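You operate a simulated robot arm through the tools that you are given. There is no shell and no other tool.

You are at the controls of a simulated robot arm. One attempt, no reset.

Task
Put things in order on the top of the long cart. At the end: the brown tamper stands where the clear marked glass stood; the clear marked glass stands where the green mint tea pack stood; the green mint tea pack stands where the grey leveller stood; the grey leveller stands on top of the green herb book (marked "BALCONY HERBS"); whatever was shut is shut again. Leave all else as you found it, and nothing knocked over.
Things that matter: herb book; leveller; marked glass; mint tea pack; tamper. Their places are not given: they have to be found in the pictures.

Only the result counts: the job must be done as asked and must still hold three seconds after the hand-in. Knocking over, shifting, dropping, spilling or breaking anything else fails it.

Robot
A 6-joint arm with a two-finger gripper, fixed in place. Base frame: the origin is on the floor under the middle of its stand, x ahead of it, y to its left, z up; the work surface is at about z = 900. Lengths are in mm, angles in rad, forces in N, time in s.
With the tool pointing down near the work surface it reaches from about 140 to 680 mm from the base axis. Its first joint turns from -1.152 to 1.152 rad. Payload 2.45 kg.
The tool frame sits at the grasp point between the pads (the TCP): z along the fingers, y along the line on which they close. The tips reach 30 mm beyond it. The gripper opens to 106 mm; its body begins 79 mm behind the TCP.
Orientation is told as [roll, pitch, yaw] about the base's x, y, z axes, in that order, counted from this pose: with the fingers straight down and closing along the base's y, the tool's x points along the base's -x, its y along +y and its z along -z.

Tools
- The arm moves only by the tool apply_moves. Its argument "steps" is a list of rows, each a list of 7 numbers: the turn, a rotation vector about the tool's x, y, z in rad, then the shift along the tool's x, y, z in mm, then the gripper command, from -1 (shut) to 1 (fully open), values between in proportion. In form: [[wx, wy, wz, dx, dy, dz, hand], ...]. A call has 1 to 20 rows; each row shifts and turns the commanded pose from where the row before left it, along the tool's axes as they then stand. Rows are played at 5 a second. More than 50 mm and 0.15 rad between two rows, or a gripper value outside its range, and nothing of the call is played. Where a pose cannot be reached the arm comes as near as it can. A force on the tool above 40 N (or 10 N above the force at the start of the call, whichever is more), or a blocked arm, ends the call early, and 0.2 s more pass. The fingers move at their own pace (about 153 mm/s each) and stop on an object; they squeeze with about 30 N. The grip force told is the motor's: it shows also when the fingers shut on nothing. Time passes only in rows, and 0.2 s behind the last, so rows that do not move let the fingers close. The reply holds the time, the measured pose of the TCP, the force on the tool along the base axes, the opening and the grip force, in the units named above and with some noise, with the torque about the TCP (base axes, N m) and any sound that the robot's microphone picked up.
- Cameras (640 x 400 px; columns grow to the right, rows downward): "scene" is fixed at [58.3, 417.8, 1407.9]; the picture's right is [-0.72, -0.70, 0.00], its down [-0.42, 0.43, -0.80] and it looks along [0.56, -0.57, -0.60] (base axes); focal length 233 px, centre (320, 200). "wrist" rides on the gripper at [76, -2, -106] in the tool frame; the picture's right is [0.02, 1.00, 0.00], its down [-0.78, 0.02, -0.62] and it looks along [-0.62, 0.01, 0.78] (tool axes); focal length 247 px, centre (320, 200).
- snapshot(camera): a new picture of that camera. The clock stands still meanwhile.
- point_at(camera, pixels): for up to 12 pixels [column, row] of the newest picture of that camera ("zoom" is the newest enlarged one), the place [x, y, z] in the base frame of the surface seen there, good to about 2 mm, but the place of the scene camera against the robot may be out by one fixed shift of up to 12 mm in any direction. The clock stands still meanwhile.
- zoom(camera, box): a new picture of the part [left, top, right, bottom] of that camera's present view, enlarged. The clock stands still meanwhile.
- hand_in(): hands the job in; it is judged then, once.

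Open the gripper and draw the arm clear of the work before you hand the job in, unless the task says otherwise.

The tools are called by a JSON object that holds its "method" and its "body". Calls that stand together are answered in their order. apply_moves: Moves the arm, as the interface text tells. Its arguments: {"type":"object","properties":{"steps":{"type":"array"}},"required":["steps"]} The other tools are called the same way: snapshot (camera) takes a picture; point_at (camera, pixels) gives the place of the surface under pixels of a picture; zoom (camera, box) takes an enlarged picture of a part of a camera's view; hand_in () hands the job in.

At the start:

```text
time_s: 0.0
tool_pos: [339.5, -55.6, 1201.8]
tcp_rot: [-0.002, 0.001, 0.001]
contact_force: [0.6, 0.3, 0.6]
moment: [0.01, -0.02, -0.01]
gripper_width: 106.1
finger_force: 0.1
```

scene: 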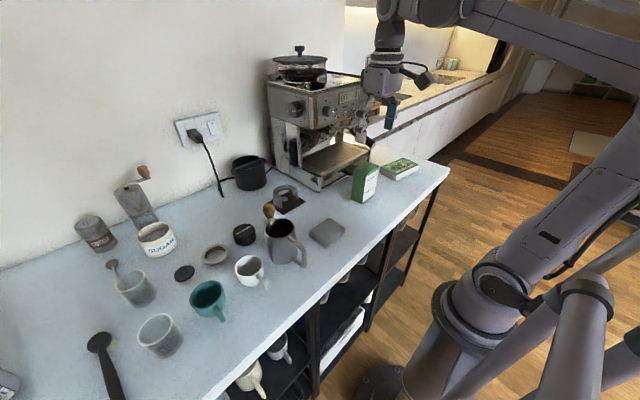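
wrist: 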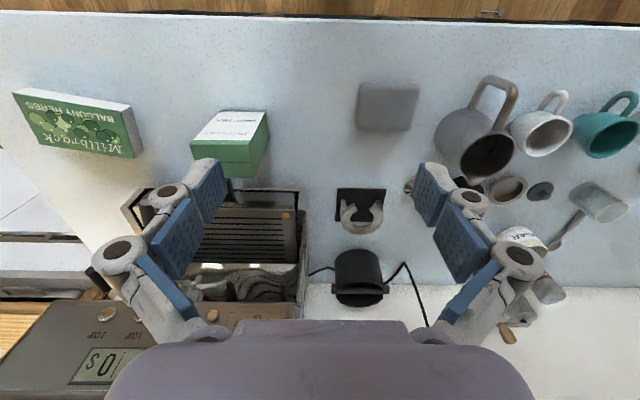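

The scene shows the cart with a book near (400,168), mint pack near (365,182), glasses near (160,335) and (136,288), and a black disc near (244,234). I'll zoom in on those parts to identify them.

{"method": "zoom", "body": {"camera": "scene", "box": [60, 200, 220, 400]}}

{"method": "zoom", "body": {"camera": "scene", "box": [170, 150, 330, 330]}}

{"method": "zoom", "body": {"camera": "scene", "box": [290, 100, 450, 260]}}

{"method": "zoom", "body": {"camera": "wrist", "box": [420, 60, 640, 340]}}

```text
2.00 times, centred on (140, 300) of scene
```

zoom: 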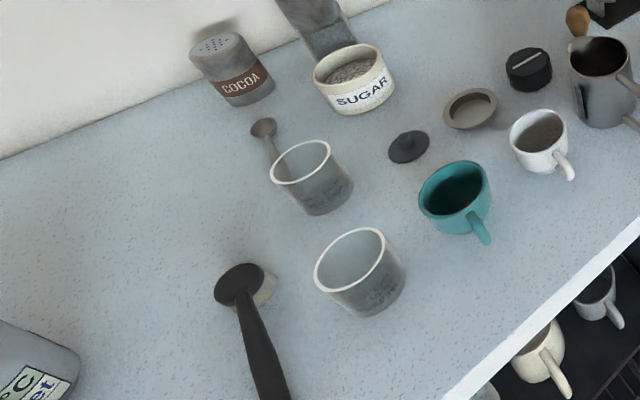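

```text
2.22 times, centred on (250, 240) of scene
```

zoom: 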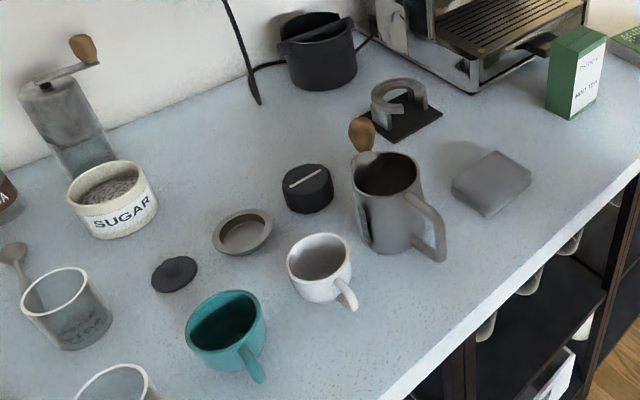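

```text
2.50 times, centred on (370, 180) of scene
```

zoom: 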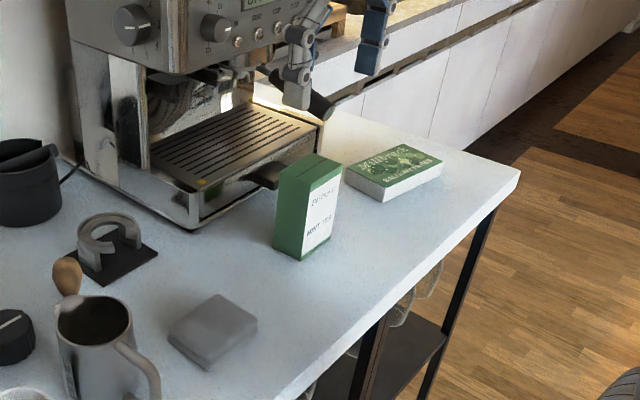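

```text
1.43 times, centred on (530, 200) of wrist
```

zoom: 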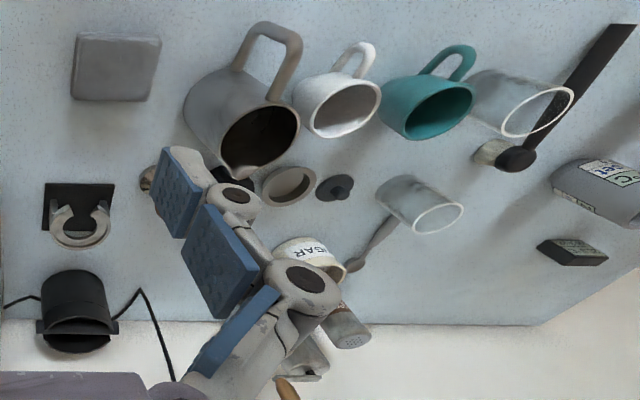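

Two glasses (zoomed at 135,288 and 160,335) look alike, and several items could be the leveller. I'll zoom in harder on each candidate.

{"method": "zoom", "body": {"camera": "scene", "box": [225, 180, 315, 270]}}

{"method": "zoom", "body": {"camera": "scene", "box": [110, 260, 200, 360]}}

{"method": "zoom", "body": {"camera": "wrist", "box": [310, 60, 450, 240]}}

{"method": "zoom", "body": {"camera": "scene", "box": [255, 30, 405, 200]}}

```text
4.44 times, centred on (270, 225) of scene
```

zoom: 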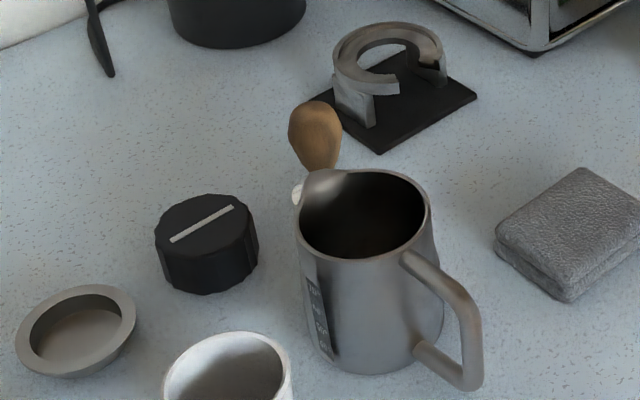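

```text
4.00 times, centred on (155, 310) of scene
```

zoom: 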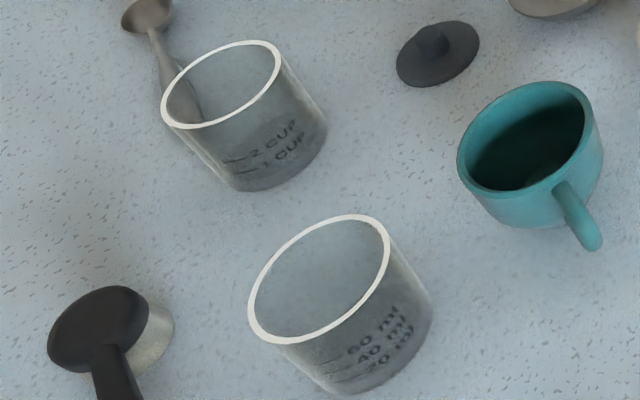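

```text
2.22 times, centred on (380, 150) of wrist
```

zoom: 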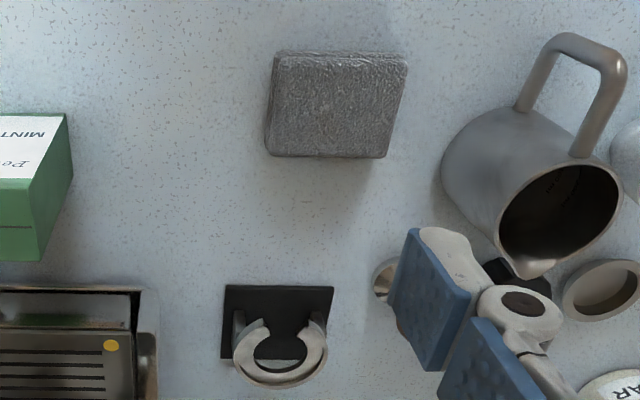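

```text
2.35 times, centred on (330, 115) of scene
```

zoom: 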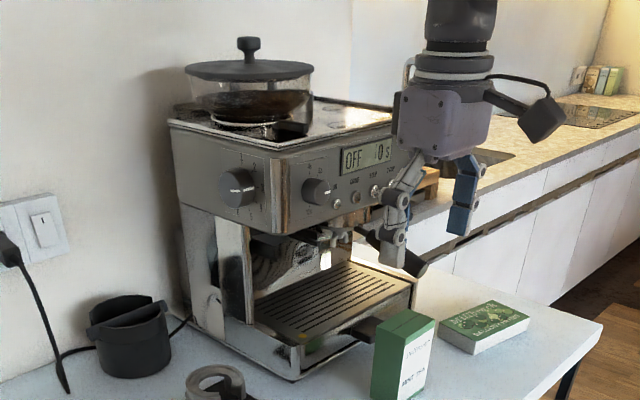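

Glasses are marked "1/2 CUP, 1 CUP" at (136,288) and "20/40/60 ml" at (160,335). I'll get base-frame positions for the items in the scene picture.

{"method": "point_at", "body": {"camera": "scene", "pixels": [[400, 166], [365, 172], [327, 230], [244, 232], [268, 208], [215, 253], [185, 272], [160, 352], [137, 298], [290, 190], [98, 342], [270, 250]]}}

{"method": "point_at", "body": {"camera": "wrist", "pixels": [[80, 125], [228, 130], [388, 105], [362, 205], [508, 190], [540, 192], [598, 200], [485, 150], [545, 130], [610, 130], [360, 280], [300, 60]]}}

```text
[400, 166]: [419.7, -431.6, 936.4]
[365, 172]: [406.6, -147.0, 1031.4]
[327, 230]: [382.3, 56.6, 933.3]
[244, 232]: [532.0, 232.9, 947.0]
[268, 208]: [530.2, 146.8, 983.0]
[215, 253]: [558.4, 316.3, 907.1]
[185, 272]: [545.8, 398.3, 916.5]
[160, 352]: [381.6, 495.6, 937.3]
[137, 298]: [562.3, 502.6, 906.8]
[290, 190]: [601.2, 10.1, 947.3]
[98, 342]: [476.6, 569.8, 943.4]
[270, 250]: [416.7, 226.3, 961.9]
```

```text
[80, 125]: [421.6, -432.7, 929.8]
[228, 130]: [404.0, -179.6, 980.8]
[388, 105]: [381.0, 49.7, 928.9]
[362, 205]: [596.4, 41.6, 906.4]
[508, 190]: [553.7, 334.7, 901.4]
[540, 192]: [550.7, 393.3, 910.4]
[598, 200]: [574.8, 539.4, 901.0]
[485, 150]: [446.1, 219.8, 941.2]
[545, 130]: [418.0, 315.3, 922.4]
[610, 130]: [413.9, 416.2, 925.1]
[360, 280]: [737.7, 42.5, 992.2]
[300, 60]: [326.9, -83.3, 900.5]
```

The ml-marked glass is near (382,496), within reach, while the cup-marked one at (562,503) lies out of reach. I'll move the wrist camera over the middle of the cart to inspect the leveller candidates and tamper.

{"method": "apply_moves", "body": {"steps": [[0, 0, 0, 0, 45, 5, 1], [0, 0, 0, 0, 45, 5, 1], [0, 0, 0, 0, 45, 5, 1], [0, 0, 0, 0, 45, 5, 1], [0, 0, 0, 0, 45, 5, 1], [0, 0, 0, 0, 45, 5, 1], [0, 0, 0, 5, 0, 5, 1]]}}

{"method": "snapshot", "body": {"camera": "wrist"}}

{"method": "snapshot", "body": {"camera": "scene"}}

```text
time_s: 1.6
tool_pos: [335.6, 217.2, 1166.7]
tcp_rot: [-0.001, 0.0, 0.001]
contact_force: [0.1, 0.3, -0.1]
moment: [-0.03, -0.02, -0.01]
gripper_width: 105.9
finger_force: 0.2
```

```text
taken
```

wrist: 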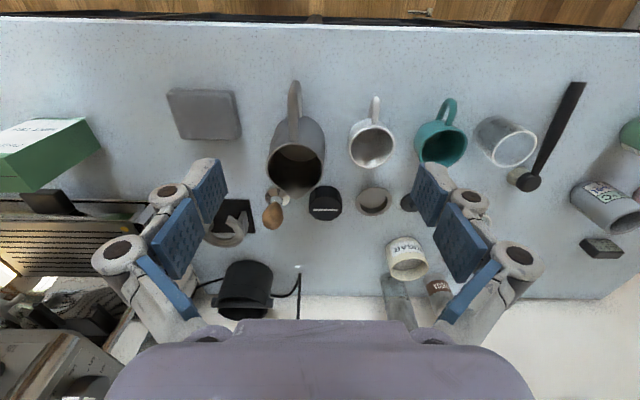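

```text
taken
```

scene: 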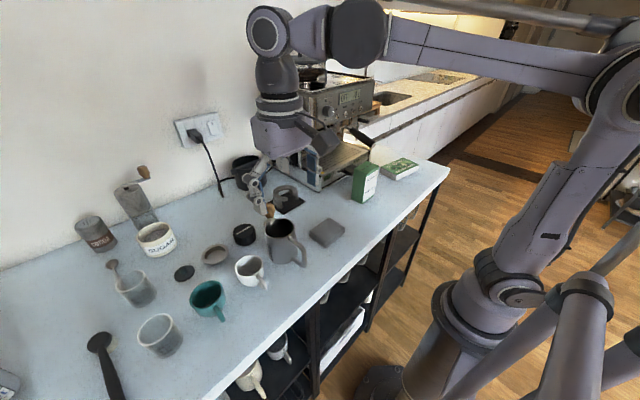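

The wrist view now shows the middle group around (270-410, 190-260). I'll zoom there to see the tamper, black puck, dish and grey square.

{"method": "zoom", "body": {"camera": "wrist", "box": [240, 160, 400, 260]}}

{"method": "zoom", "body": {"camera": "wrist", "box": [340, 140, 500, 280]}}

{"method": "zoom", "body": {"camera": "wrist", "box": [450, 70, 640, 270]}}

{"method": "zoom", "body": {"camera": "wrist", "box": [150, 70, 290, 320]}}

```text
4.00 times, centred on (320, 210) of wrist
```

zoom: 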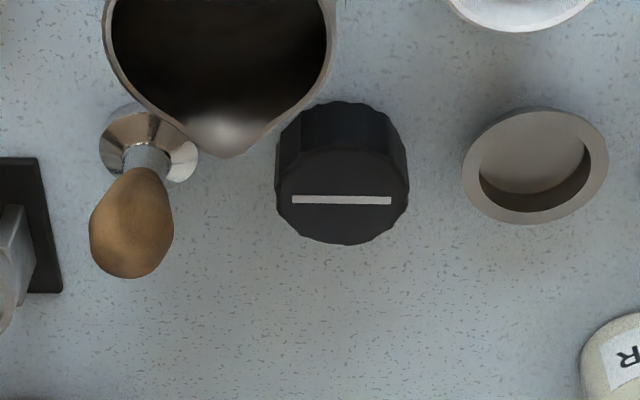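

```text
2.86 times, centred on (420, 210) of wrist
```

zoom: 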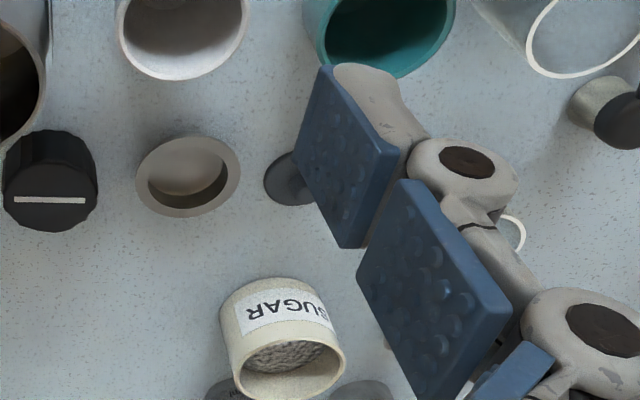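

```text
2.00 times, centred on (545, 170) of wrist
```

zoom: 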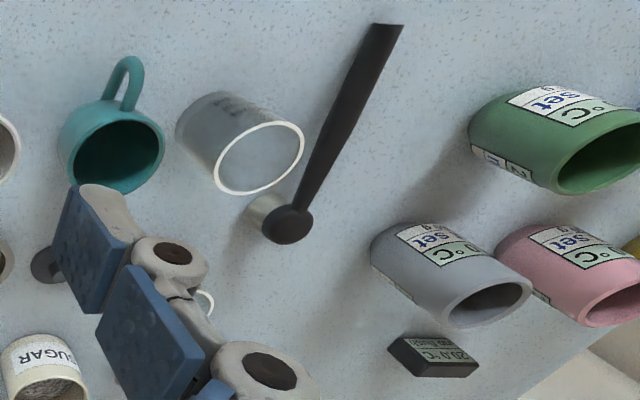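

```text
1.60 times, centred on (220, 195) of wrist
```

zoom: 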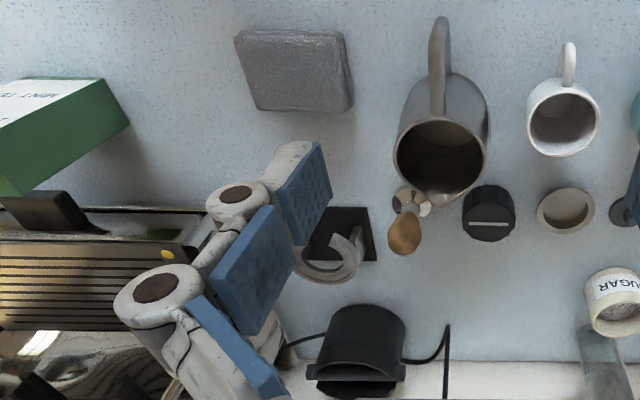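

The dark disc with a knob (scene 185,273) may be the leveller, and the ribbed puck or dish may be something else. I'll bring the wrist camera closer over the disc at about (548,397).

{"method": "apply_moves", "body": {"steps": [[0, 0, 0, -12, 36, 15, 1], [0, 0, 0, -12, 36, 15, 1], [0, 0, 0, -12, 36, 15, 1], [0, 0, 0, -12, 36, 15, 1], [0, 0, 0, -12, 36, 15, 1]]}}

{"method": "snapshot", "body": {"camera": "wrist"}}

{"method": "zoom", "body": {"camera": "wrist", "box": [220, 100, 420, 300]}}

```text
time_s: 2.8
tool_pos: [396.1, 395.1, 1092.1]
tcp_rot: [-0.002, 0.0, 0.001]
contact_force: [0.8, -0.1, -0.1]
moment: [-0.03, 0.02, -0.01]
gripper_width: 105.7
finger_force: 0.0
```

```text
taken
```

wrist: 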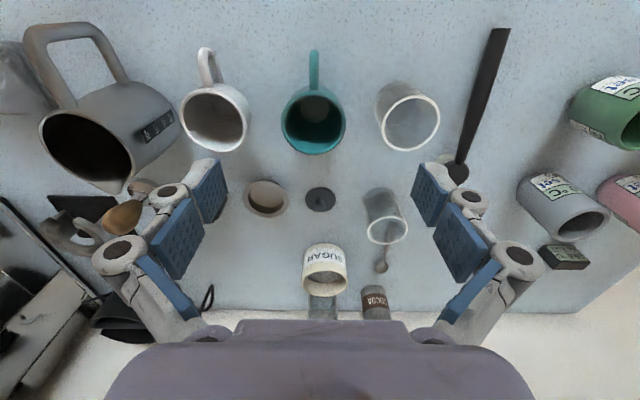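

```text
2.00 times, centred on (320, 200) of wrist
```

zoom: 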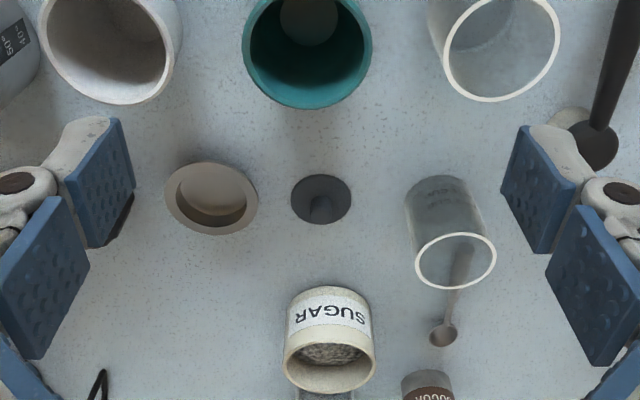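

There seems to be something inside the teal mug near (312,105). I'll zoom on the mugs and the discs.

{"method": "zoom", "body": {"camera": "wrist", "box": [270, 80, 360, 160]}}

{"method": "zoom", "body": {"camera": "wrist", "box": [235, 165, 355, 235]}}

{"method": "zoom", "body": {"camera": "wrist", "box": [340, 60, 460, 280]}}

{"method": "point_at", "body": {"camera": "wrist", "pixels": [[320, 190], [320, 207], [306, 200], [335, 200], [265, 195], [245, 195], [287, 195], [266, 183], [266, 214], [312, 105]]}}

```text
5.00 times, centred on (315, 120) of wrist
```

zoom: 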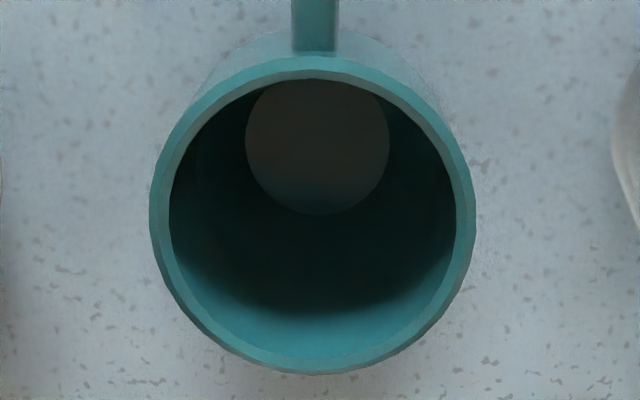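

```text
5.33 times, centred on (295, 200) of wrist
```

zoom: 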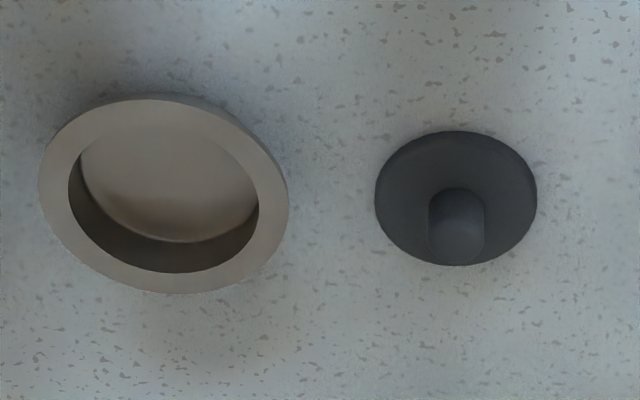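

```text
1.82 times, centred on (400, 170) of wrist
```

zoom: 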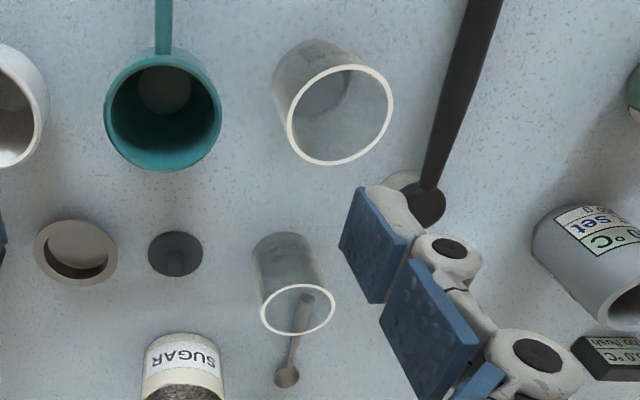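

```text
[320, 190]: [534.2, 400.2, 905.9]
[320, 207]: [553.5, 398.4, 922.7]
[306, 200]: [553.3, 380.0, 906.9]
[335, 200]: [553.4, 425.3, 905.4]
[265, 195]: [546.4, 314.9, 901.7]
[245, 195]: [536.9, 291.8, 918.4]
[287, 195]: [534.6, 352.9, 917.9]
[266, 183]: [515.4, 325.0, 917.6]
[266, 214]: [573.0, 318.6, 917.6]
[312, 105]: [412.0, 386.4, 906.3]
```

The dish rim is at z≈918 with a floor at 902, and the dark disc is about 46 mm wide with a knob. Next I'll look closely at the ribbed puck near (530,235).

{"method": "apply_moves", "body": {"steps": [[0, 0, 0, 0, -40, 0, 1], [0, 0, 0, 0, -40, 0, 1], [0, 0, 0, 0, -40, 0, 1], [0, 0, 0, 0, -40, 0, 1], [0, 0, 0, 0, 0, 20, 1]]}}

{"method": "snapshot", "body": {"camera": "wrist"}}

{"method": "zoom", "body": {"camera": "wrist", "box": [230, 130, 430, 270]}}

{"method": "zoom", "body": {"camera": "wrist", "box": [280, 160, 360, 230]}}

```text
time_s: 4.0
tool_pos: [394.1, 235.2, 1072.7]
tcp_rot: [-0.003, 0.001, 0.0]
contact_force: [0.7, -0.6, -0.1]
moment: [-0.01, 0.02, 0.04]
gripper_width: 106.0
finger_force: 0.0
```

```text
taken
```

wrist: 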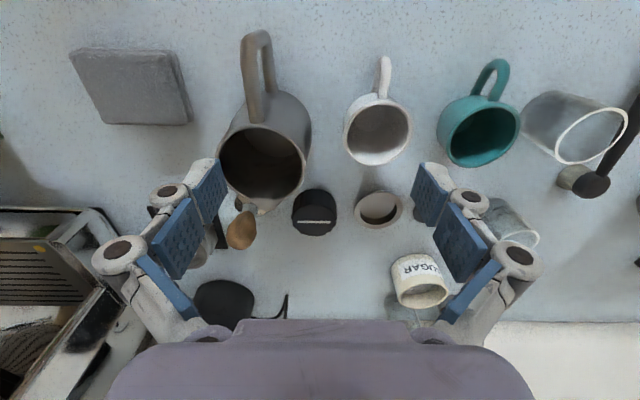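

```text
2.86 times, centred on (330, 200) of wrist
```

zoom: 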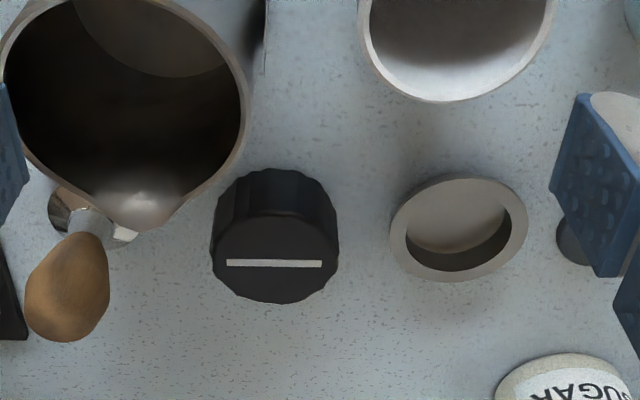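

```text
5.71 times, centred on (320, 195) of wrist
```

zoom: 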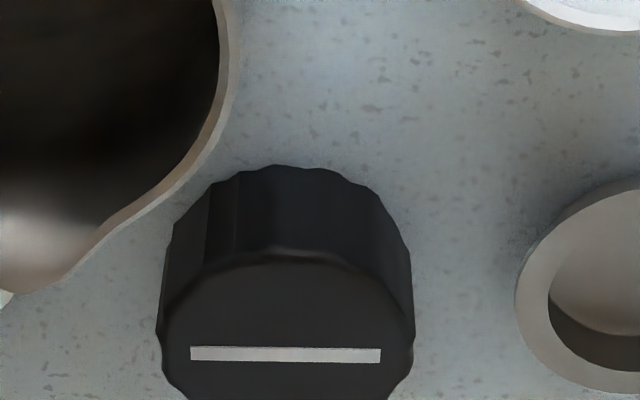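

The puck is wholly black with a white line, the dish is grey metal and the small disc is dark grey, so identity is still unsure. I'll survey the rest of the cart for any other leveller-like thing, first on the -y side.

{"method": "apply_moves", "body": {"steps": [[0, 0, 0, 10, -35, -30, 1], [0, 0, 0, 10, -35, -30, 1], [0, 0, 0, 10, -35, -30, 1], [0, 0, 0, 10, -45, 0, 1], [0, 0, 0, 10, -45, 0, 1], [0, 0, 0, 0, -48, 0, 1], [0, 0, 0, 0, -48, 0, 1], [0, 0, 0, 0, -48, 0, 1], [0, 0, 0, 0, -48, 0, 1], [0, 0, 0, 0, -48, 0, 1], [0, 0, 0, 0, -48, 0, 1]]}}

{"method": "snapshot", "body": {"camera": "wrist"}}

{"method": "snapshot", "body": {"camera": "scene"}}

```text
time_s: 6.4
tool_pos: [343.8, -248.4, 1162.4]
tcp_rot: [-0.002, -0.001, 0.0]
contact_force: [0.3, 0.2, 0.1]
moment: [0.01, 0.03, 0.04]
gripper_width: 106.1
finger_force: 0.1
```

```text
taken
```

wrist: 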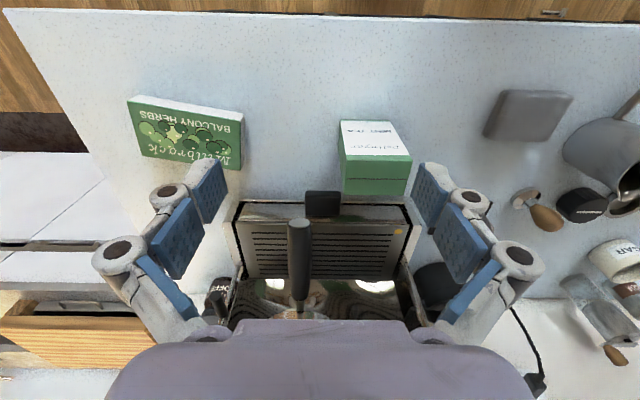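

```text
taken
```

scene: 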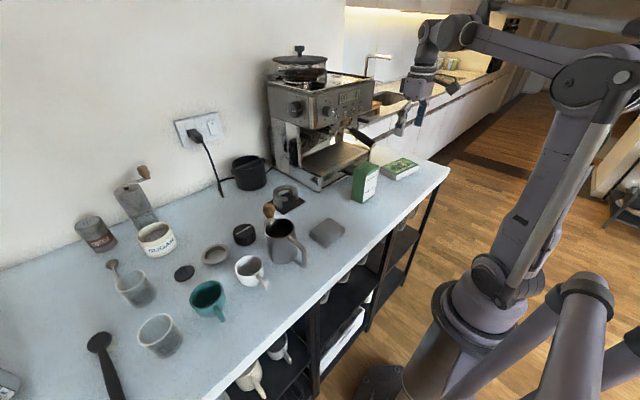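

There's a small dark jar by the machine near (218,290) in the wrist view, and I can check the book and pack here. I'll zoom.

{"method": "zoom", "body": {"camera": "wrist", "box": [190, 180, 430, 320]}}

{"method": "zoom", "body": {"camera": "wrist", "box": [120, 80, 260, 190]}}

{"method": "zoom", "body": {"camera": "wrist", "box": [310, 100, 430, 210]}}

{"method": "point_at", "body": {"camera": "wrist", "pixels": [[130, 100], [243, 120], [240, 160], [143, 150], [341, 123], [391, 123], [411, 160], [343, 158], [406, 192], [346, 190], [218, 290]]}}

```text
2.67 times, centred on (310, 250) of wrist
```

zoom: 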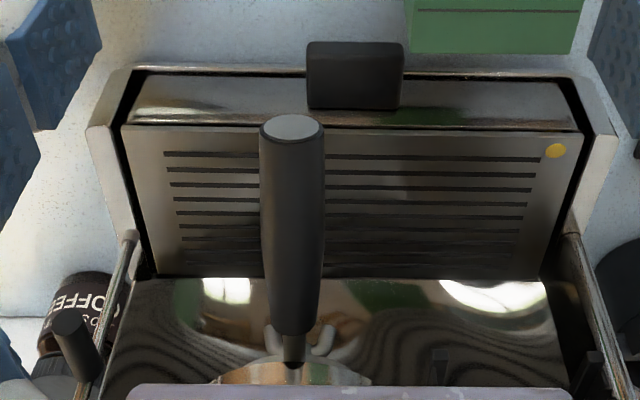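

```text
3.64 times, centred on (190, 135) of wrist
```

zoom: 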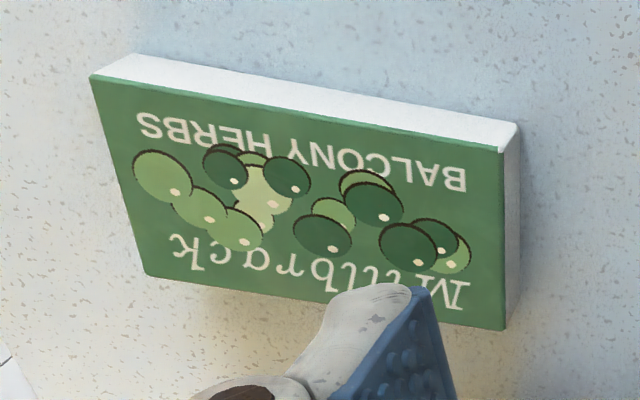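

```text
3.64 times, centred on (370, 155) of wrist
```

zoom: 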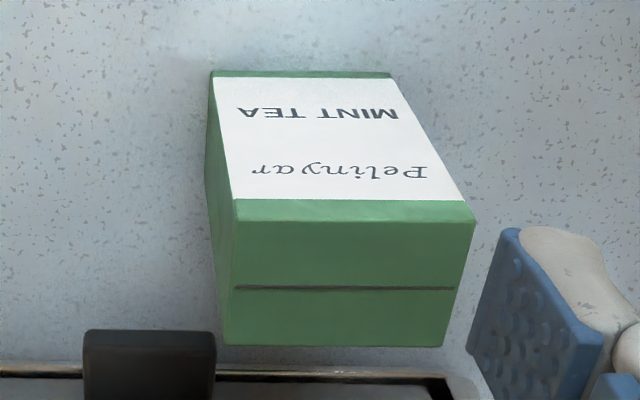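

```text
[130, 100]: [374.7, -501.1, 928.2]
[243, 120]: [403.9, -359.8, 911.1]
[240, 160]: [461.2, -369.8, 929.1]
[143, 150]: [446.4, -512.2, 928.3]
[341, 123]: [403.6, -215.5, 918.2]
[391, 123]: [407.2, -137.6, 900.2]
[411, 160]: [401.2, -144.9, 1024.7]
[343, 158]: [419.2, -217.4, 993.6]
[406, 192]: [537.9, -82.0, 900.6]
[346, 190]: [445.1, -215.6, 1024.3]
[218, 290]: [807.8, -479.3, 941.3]
```

Book corners give roughly x 375–461, y -360 to -512, top z≈928; the pack is at x≈401–445, y≈-145 to -217, top z≈1024. Now I'll survey the +y end of the cart.

{"method": "apply_moves", "body": {"steps": [[0, 0, 0, 0, 48, 0, 1], [0, 0, 0, 0, 48, 0, 1], [0, 0, 0, 0, 48, 0, 1], [0, 0, 0, 0, 48, 0, 1], [0, 0, 0, 0, 48, 0, 1], [0, 0, 0, 0, 48, 0, 1], [0, 0, 0, 0, 48, 0, 1], [0, 0, 0, 0, 48, 0, 1], [0, 0, 0, 0, 48, 0, 1], [0, 0, 0, 0, 48, 0, 1], [0, 0, 0, 0, 48, 0, 1], [0, 0, 0, 0, 48, 0, 1], [0, 0, 0, 0, 48, 0, 1], [0, 0, 0, 0, 48, 0, 1], [0, 0, 0, 0, 48, 0, 1]]}}

{"method": "snapshot", "body": {"camera": "wrist"}}

```text
time_s: 9.6
tool_pos: [344.4, 470.2, 1163.3]
tcp_rot: [0.0, 0.0, -0.002]
contact_force: [0.3, 0.8, -0.3]
moment: [0.0, 0.03, 0.03]
gripper_width: 106.0
finger_force: 0.1
```

```text
taken
```

wrist: 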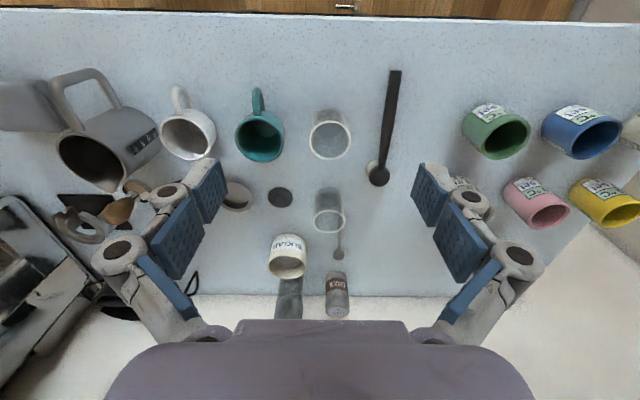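

{"method": "zoom", "body": {"camera": "wrist", "box": [450, 80, 640, 300]}}

{"method": "zoom", "body": {"camera": "wrist", "box": [290, 90, 420, 200]}}

{"method": "zoom", "body": {"camera": "wrist", "box": [240, 170, 380, 330]}}

{"method": "zoom", "body": {"camera": "wrist", "box": [0, 60, 240, 320]}}

```text
1.82 times, centred on (545, 190) of wrist
```

zoom: 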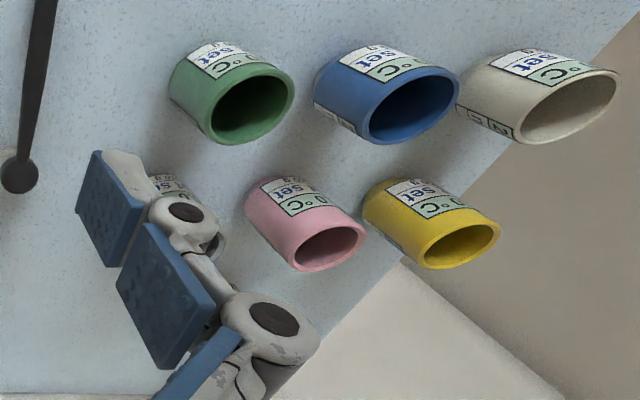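

```text
3.64 times, centred on (355, 145) of wrist
```

zoom: 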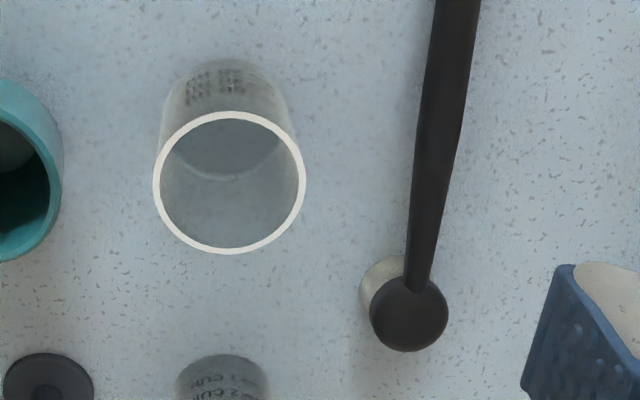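

```text
2.50 times, centred on (310, 250) of wrist
```

zoom: 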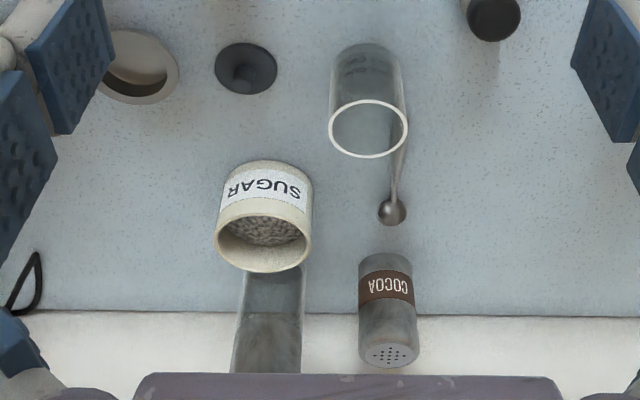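

```text
1.54 times, centred on (120, 190) of wrist
```

zoom: 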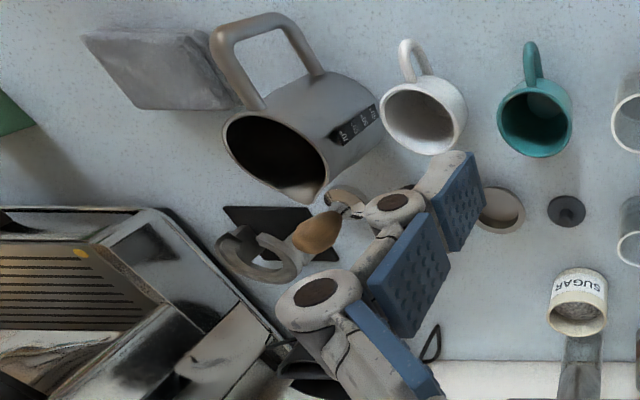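

No other leveller-like item shows up at the far end (only a brush, tubs, jars). I'll use high-power scene zooms on the puck (244,234), dish (215,255), disc (185,273) and tamper (268,212).

{"method": "zoom", "body": {"camera": "scene", "box": [228, 220, 260, 250]}}

{"method": "zoom", "body": {"camera": "scene", "box": [170, 258, 202, 288]}}

{"method": "zoom", "body": {"camera": "scene", "box": [196, 240, 234, 270]}}

{"method": "zoom", "body": {"camera": "scene", "box": [255, 195, 285, 225]}}

```text
13.33 times, centred on (244, 235) of scene
```

zoom: 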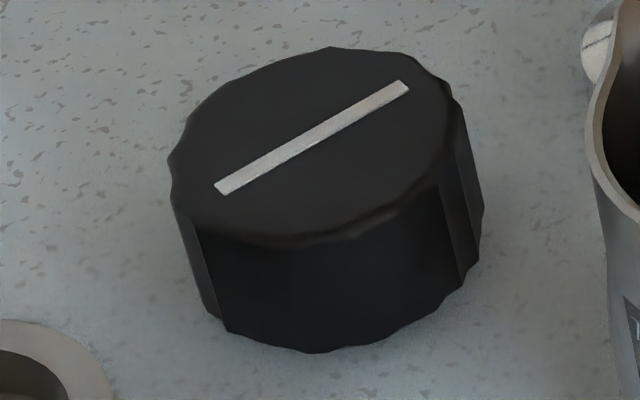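

```text
13.33 times, centred on (186, 273) of scene
```

zoom: 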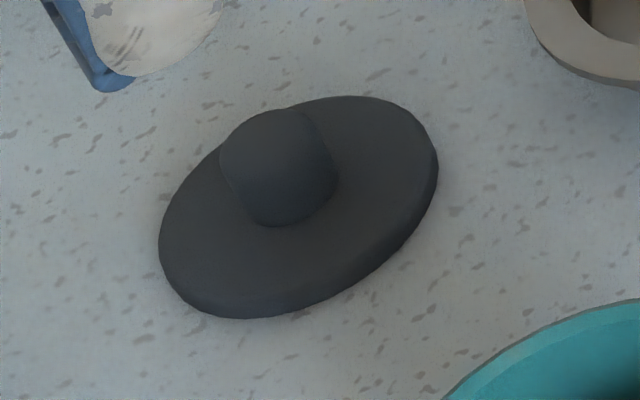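

```text
13.33 times, centred on (215, 255) of scene
```

zoom: 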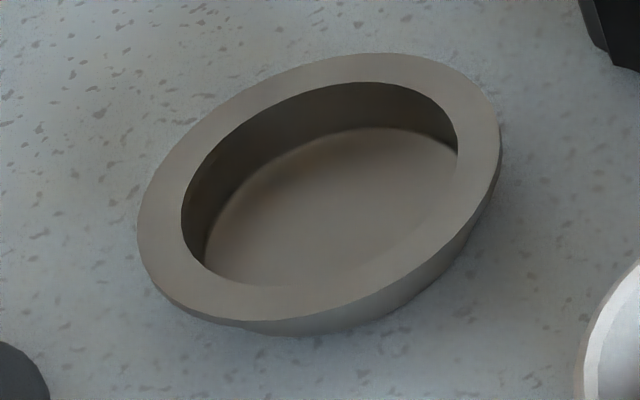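

```text
13.33 times, centred on (270, 210) of scene
```

zoom: 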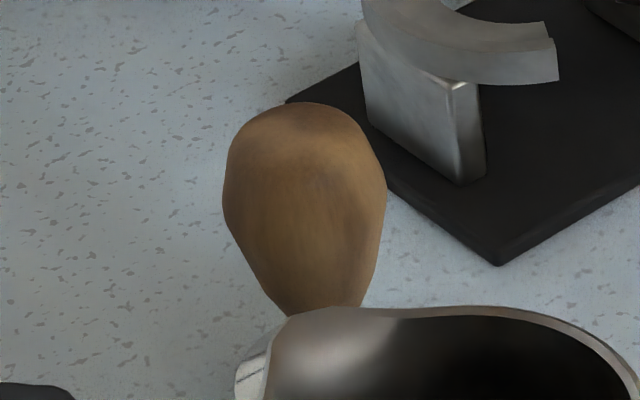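

The dish is clearly a filter basket with a flange; the puck is a fluted black cylinder with a bar and the disc is a thin dark-grey disc with a knob. I'll measure them through enlarged views, starting with the puck.

{"method": "zoom", "body": {"camera": "scene", "box": [228, 220, 260, 250]}}

{"method": "point_at", "body": {"camera": "zoom", "pixels": [[330, 52], [172, 165], [320, 238], [455, 105], [310, 140], [310, 345], [320, 360], [195, 290], [480, 250], [230, 195], [400, 88], [120, 200]]}}

{"method": "zoom", "body": {"camera": "scene", "box": [170, 258, 202, 288]}}

{"method": "point_at", "body": {"camera": "zoom", "pixels": [[380, 105], [170, 260], [250, 308], [425, 140], [275, 135], [235, 165], [325, 175], [275, 220], [210, 315], [300, 330], [400, 60], [200, 180]]}}

{"method": "zoom", "body": {"camera": "scene", "box": [196, 240, 234, 270]}}

{"method": "point_at", "body": {"camera": "zoom", "pixels": [[400, 60], [145, 220], [260, 308], [490, 130], [320, 200], [400, 140], [220, 250], [300, 325], [190, 210], [450, 130], [250, 115], [540, 250]]}}

```text
13.33 times, centred on (244, 235) of scene
```

zoom: 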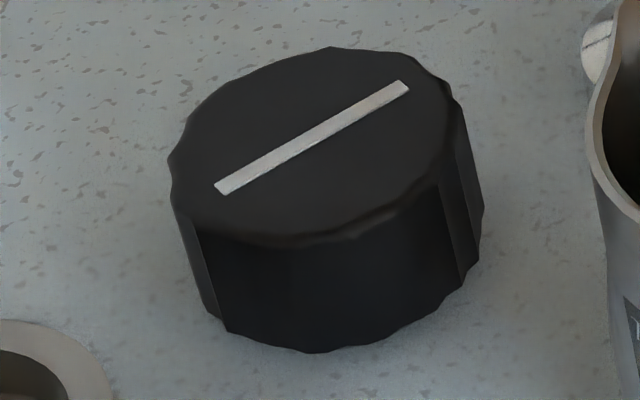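

```text
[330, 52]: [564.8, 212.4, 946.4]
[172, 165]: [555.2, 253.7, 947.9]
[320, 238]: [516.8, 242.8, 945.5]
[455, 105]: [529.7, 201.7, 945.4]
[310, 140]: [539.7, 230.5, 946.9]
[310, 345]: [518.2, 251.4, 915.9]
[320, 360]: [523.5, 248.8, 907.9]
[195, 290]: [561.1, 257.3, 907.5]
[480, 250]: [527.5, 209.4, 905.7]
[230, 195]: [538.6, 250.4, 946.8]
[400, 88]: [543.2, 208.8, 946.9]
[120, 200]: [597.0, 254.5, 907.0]
```

```text
13.33 times, centred on (186, 273) of scene
```

zoom: 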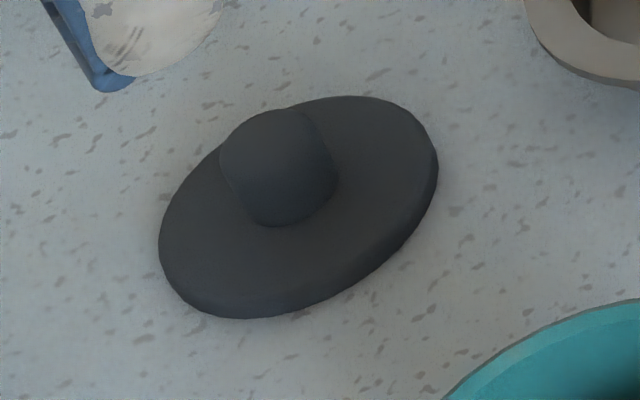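

```text
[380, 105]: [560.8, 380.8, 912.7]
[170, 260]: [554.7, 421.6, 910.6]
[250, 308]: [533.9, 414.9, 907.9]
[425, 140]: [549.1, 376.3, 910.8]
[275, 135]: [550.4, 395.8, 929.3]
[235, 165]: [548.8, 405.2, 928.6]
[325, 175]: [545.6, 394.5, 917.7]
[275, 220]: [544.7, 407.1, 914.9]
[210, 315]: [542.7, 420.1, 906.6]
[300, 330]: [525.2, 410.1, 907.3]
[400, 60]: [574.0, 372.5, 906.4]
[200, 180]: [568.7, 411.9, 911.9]
```

```text
13.33 times, centred on (215, 255) of scene
```

zoom: 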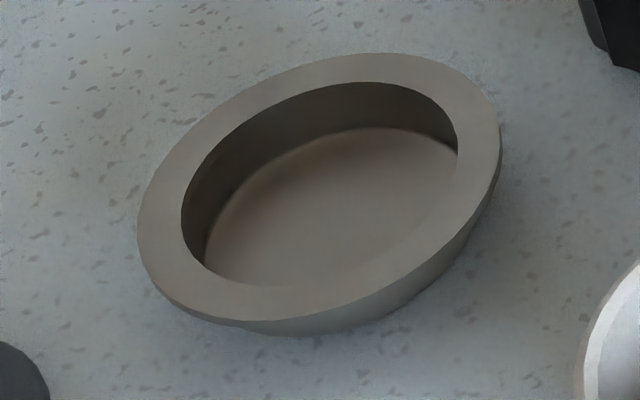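

```text
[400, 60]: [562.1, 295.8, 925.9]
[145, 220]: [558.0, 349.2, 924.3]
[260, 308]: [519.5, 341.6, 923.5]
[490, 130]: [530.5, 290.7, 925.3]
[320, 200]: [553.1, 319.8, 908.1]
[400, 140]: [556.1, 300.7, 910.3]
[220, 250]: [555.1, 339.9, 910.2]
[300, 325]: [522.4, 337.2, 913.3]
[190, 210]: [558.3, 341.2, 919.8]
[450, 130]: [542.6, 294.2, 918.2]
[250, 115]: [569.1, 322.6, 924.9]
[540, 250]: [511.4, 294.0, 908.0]
```

Measured: puck Ø≈58 mm × 40 mm tall, basket Ø≈65 (inner ≈50), disc Ø≈48 at r≈678 (edge of reach), table reads 907 in scene (so scene z is ~6.5 high). I'll return over the puck to measure it precisely with the wrist camera.

{"method": "apply_moves", "body": {"steps": [[0, 0, 0, 0, -45, 10, 1], [0, 0, 0, 0, -45, 10, 1], [0, 0, 0, -5, -45, 10, 1], [0, 0, 0, -10, -45, 10, 1], [0, 0, 0, -10, -45, 10, 1], [0, 0, 0, -10, -10, 10, 1]]}}

{"method": "snapshot", "body": {"camera": "wrist"}}

{"method": "zoom", "body": {"camera": "wrist", "box": [200, 90, 420, 280]}}

```text
time_s: 11.0
tool_pos: [379.6, 237.4, 1102.4]
tcp_rot: [-0.003, 0.0, 0.0]
contact_force: [-0.3, 0.0, 0.2]
moment: [0.0, 0.02, 0.0]
gripper_width: 106.4
finger_force: 0.2
```

```text
taken
```

wrist: 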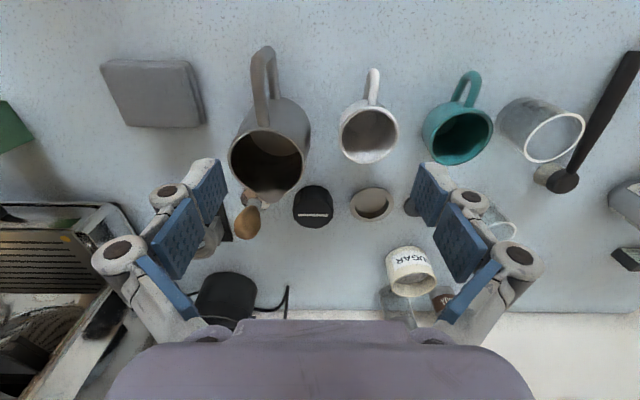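

```text
2.11 times, centred on (310, 185) of wrist
```

zoom: 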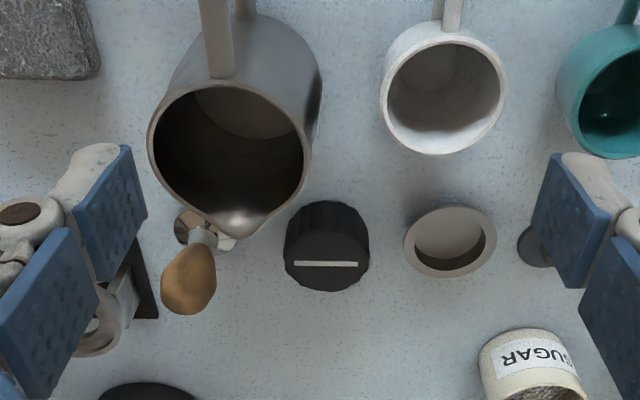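

The puck is at about (326,248) in this zoom, the pitcher spout tip at (235,238) and the tamper at (190,270). I'll read their positions.

{"method": "point_at", "body": {"camera": "zoom", "pixels": [[286, 255], [368, 255], [327, 288], [327, 238], [296, 264], [357, 264], [236, 237], [150, 150], [310, 150], [230, 90], [178, 230], [188, 280]]}}

{"method": "point_at", "body": {"camera": "zoom", "pixels": [[165, 285], [215, 285], [188, 312], [188, 250], [175, 235], [235, 245], [405, 240], [495, 240], [385, 95], [505, 95], [450, 235], [320, 350]]}}

```text
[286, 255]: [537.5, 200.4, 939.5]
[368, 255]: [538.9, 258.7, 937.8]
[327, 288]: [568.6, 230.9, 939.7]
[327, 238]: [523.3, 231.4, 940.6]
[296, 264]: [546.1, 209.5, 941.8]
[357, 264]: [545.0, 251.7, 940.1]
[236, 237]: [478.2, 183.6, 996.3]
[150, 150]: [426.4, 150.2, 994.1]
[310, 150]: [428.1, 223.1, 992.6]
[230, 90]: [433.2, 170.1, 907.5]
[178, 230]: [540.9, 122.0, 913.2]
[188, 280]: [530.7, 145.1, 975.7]
```

```text
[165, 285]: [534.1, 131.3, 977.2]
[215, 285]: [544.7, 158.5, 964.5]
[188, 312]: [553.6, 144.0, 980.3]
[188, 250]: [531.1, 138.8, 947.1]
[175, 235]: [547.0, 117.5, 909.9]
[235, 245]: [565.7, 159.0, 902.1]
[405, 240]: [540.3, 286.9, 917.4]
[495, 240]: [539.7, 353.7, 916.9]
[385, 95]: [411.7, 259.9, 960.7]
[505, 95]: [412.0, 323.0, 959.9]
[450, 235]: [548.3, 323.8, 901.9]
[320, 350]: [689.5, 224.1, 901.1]
```

Puck centre is about (541,230), top z≈940; the pitcher rim tops out at z≈995 with spout tip at (482,184); tamper knob top z≈980 at (540,143). I'll look at the gripper's own shape with the scene camera to judge finger clearances.

{"method": "snapshot", "body": {"camera": "scene"}}

{"method": "zoom", "body": {"camera": "scene", "box": [200, 100, 330, 250]}}

```text
taken
```

scene: 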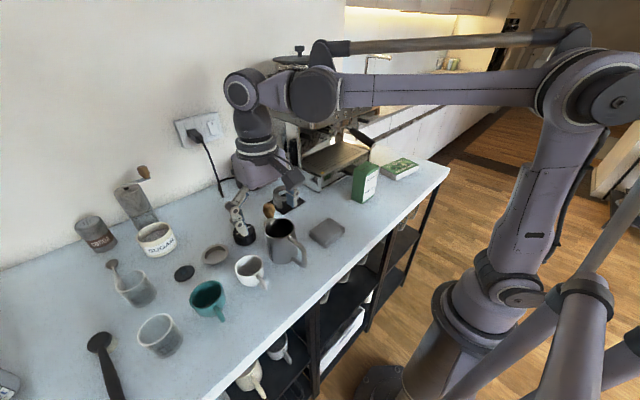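

```text
2.67 times, centred on (265, 175) of scene
```

zoom: 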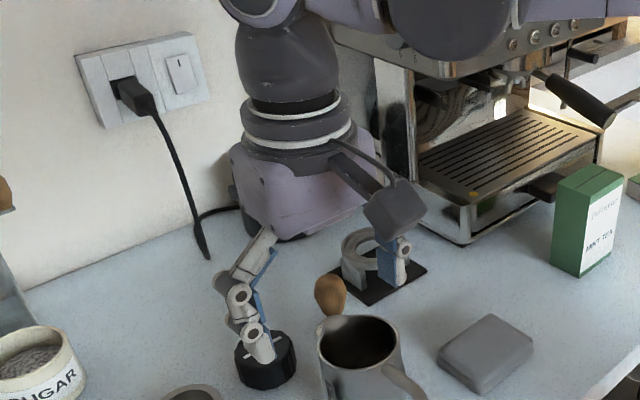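

I'll measure the visible (+y) finger's parts in this zoom to learn its outline relative to the TCP.

{"method": "point_at", "body": {"camera": "zoom", "pixels": [[264, 358], [252, 338], [240, 316], [232, 295], [245, 265], [225, 305], [262, 300], [385, 285], [400, 250], [395, 205], [370, 215], [420, 215]]}}

{"method": "point_at", "body": {"camera": "wrist", "pixels": [[205, 165], [165, 188], [110, 245], [215, 200], [440, 170], [475, 200], [520, 255], [425, 205]]}}

```text
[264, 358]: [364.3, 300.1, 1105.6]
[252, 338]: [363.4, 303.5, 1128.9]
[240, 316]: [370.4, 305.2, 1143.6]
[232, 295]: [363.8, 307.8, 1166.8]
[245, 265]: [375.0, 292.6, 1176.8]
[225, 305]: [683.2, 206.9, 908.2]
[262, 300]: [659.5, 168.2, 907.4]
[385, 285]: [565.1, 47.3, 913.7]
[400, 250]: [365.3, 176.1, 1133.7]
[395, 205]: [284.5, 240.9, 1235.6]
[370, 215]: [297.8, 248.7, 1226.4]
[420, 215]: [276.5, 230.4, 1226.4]
```

```text
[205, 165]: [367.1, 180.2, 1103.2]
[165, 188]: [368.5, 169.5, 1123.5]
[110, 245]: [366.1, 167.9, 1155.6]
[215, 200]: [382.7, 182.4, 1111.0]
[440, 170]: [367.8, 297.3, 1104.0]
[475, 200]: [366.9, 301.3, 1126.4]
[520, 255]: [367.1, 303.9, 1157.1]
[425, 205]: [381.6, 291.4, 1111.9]
```

Finger outline: tips ~10 mm thick, knuckles ~18 mm outside the pads; camera bottom about 80 mm above TCP. Closing along base x (yaw -90°) gives the best clearance around the puck, so I rotate the tool there at this safe height.

{"method": "apply_moves", "body": {"steps": [[0, 0, 0.1428, 0, 0, 0, 1], [0, 0, 0.1428, 0, 0, 0, 1], [0, 0, 0.1428, 0, 0, 0, 1], [0, 0, 0.1428, 0, 0, 0, 1], [0, 0, 0.1428, 0, 0, 0, 1], [0, 0, 0.1428, 0, 0, 0, 1], [0, 0, 0.1428, 0, 0, 0, 1], [0, 0, 0.1428, 0, 0, 0, 1], [0, 0, 0.1428, 0, 0, 0, 1], [0, 0, 0.1428, 0, 0, 0, 1], [0, 0, 0.1428, 0, 0, 0, 1]]}}

```text
time_s: 13.4
tool_pos: [381.8, 236.8, 1101.4]
tcp_rot: [-0.001, -0.002, -1.573]
contact_force: [0.1, 0.4, 0.7]
moment: [0.01, 0.03, -0.01]
gripper_width: 105.8
finger_force: 0.0
```

Yaw is now -1.573. I'll translate over the puck at z≈1070 (tips at 1040, above the pitcher) and take a picture.

{"method": "apply_moves", "body": {"steps": [[0, 0, 0, -2, 40, 5, 1], [0, 0, 0, -2, 40, 5, 1], [0, 0, 0, -2, 40, 10, 1], [0, 0, 0, -1, 40, 10, 1], [0, 0, 0, 0, 0, 0, 1]]}}

{"method": "snapshot", "body": {"camera": "wrist"}}

{"method": "zoom", "body": {"camera": "wrist", "box": [220, 40, 420, 240]}}

```text
time_s: 14.6
tool_pos: [539.4, 232.0, 1071.7]
tcp_rot: [-0.001, -0.003, -1.571]
contact_force: [0.2, -1.0, -0.4]
moment: [-0.01, 0.01, 0.01]
gripper_width: 105.9
finger_force: 0.2
```

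```text
taken
```

wrist: 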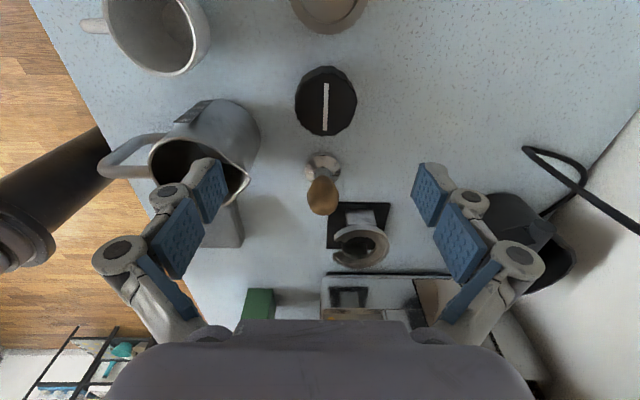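

```text
2.00 times, centred on (320, 140) of wrist
```

zoom: 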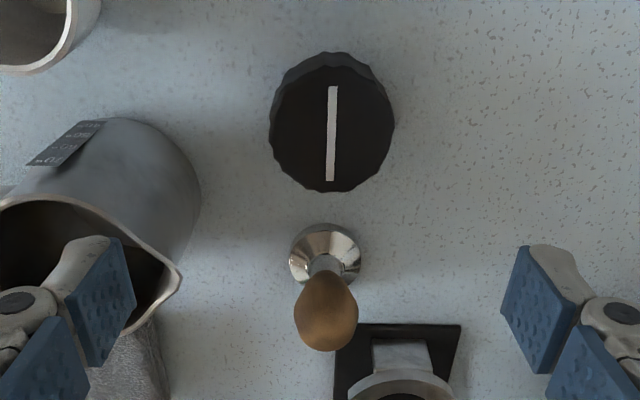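

The puck appears at (332,125) of the zoom, tamper base at (325,255). I'll measure the edges of both.

{"method": "point_at", "body": {"camera": "zoom", "pixels": [[272, 130], [392, 130], [332, 190], [332, 72], [332, 88], [331, 178], [290, 262], [360, 262], [325, 230], [300, 320], [354, 320], [325, 345]]}}

{"method": "point_at", "body": {"camera": "wrist", "pixels": [[330, 5], [318, 160], [355, 205], [330, 245], [388, 215], [246, 190], [300, 103], [352, 103]]}}

```text
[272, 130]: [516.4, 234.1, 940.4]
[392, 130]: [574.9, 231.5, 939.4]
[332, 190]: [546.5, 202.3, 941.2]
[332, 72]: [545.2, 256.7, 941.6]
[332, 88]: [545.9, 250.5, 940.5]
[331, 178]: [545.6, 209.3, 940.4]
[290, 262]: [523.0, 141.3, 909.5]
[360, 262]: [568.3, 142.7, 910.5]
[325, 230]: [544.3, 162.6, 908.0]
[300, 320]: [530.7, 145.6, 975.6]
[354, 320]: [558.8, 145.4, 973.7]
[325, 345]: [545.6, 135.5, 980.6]
```

```text
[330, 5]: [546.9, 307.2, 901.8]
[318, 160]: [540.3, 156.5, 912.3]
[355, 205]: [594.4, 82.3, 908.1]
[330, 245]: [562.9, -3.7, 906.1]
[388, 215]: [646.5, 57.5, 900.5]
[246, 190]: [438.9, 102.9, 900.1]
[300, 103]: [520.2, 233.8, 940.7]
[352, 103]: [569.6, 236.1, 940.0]
```

Puck centre is (545.5, 230), tamper (545.5, 142), both well defined. I centre over the puck, narrow the opening to ~80 mm, and descend to z≈943.

{"method": "apply_moves", "body": {"steps": [[0, 0, 0, -2, 6, 0, 0.5], [0, 0, 0, 0, 0, 40, 0.5], [0, 0, 0, 0, 0, 40, 0.5], [0, 0, 0, 0, 0, 30, 0.5], [0, 0, 0, 0, 0, 18, 0.5], [0, 0, 0, 0, 0, 0, 0.5]]}}

{"method": "snapshot", "body": {"camera": "wrist"}}

{"method": "zoom", "body": {"camera": "scene", "box": [200, 150, 310, 270]}}

```text
time_s: 16.0
tool_pos: [546.2, 228.2, 945.1]
tcp_rot: [0.0, -0.001, -1.571]
contact_force: [0.2, -0.1, -0.2]
moment: [0.03, -0.02, -0.02]
gripper_width: 79.4
finger_force: 0.1
```

```text
taken
```

wrist: 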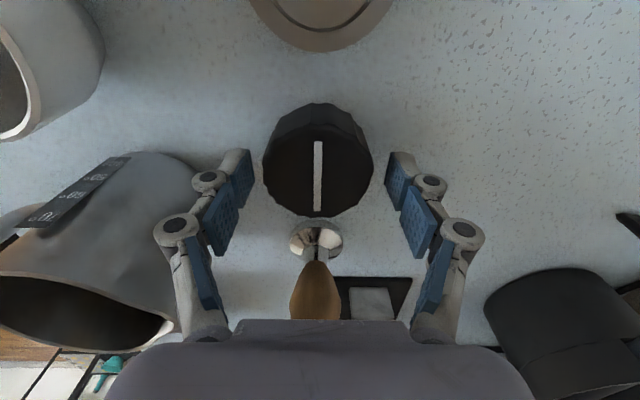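

```text
3.33 times, centred on (255, 210) of scene
```

zoom: 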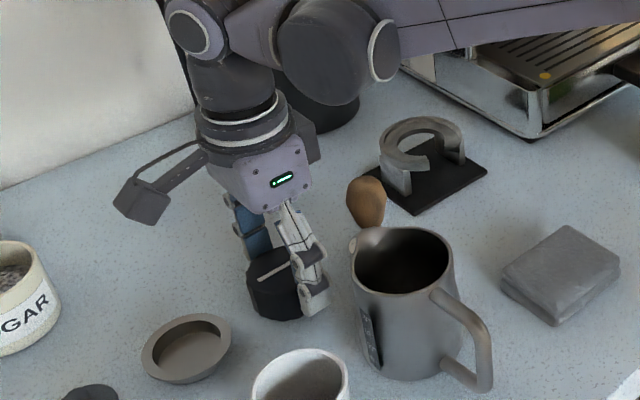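

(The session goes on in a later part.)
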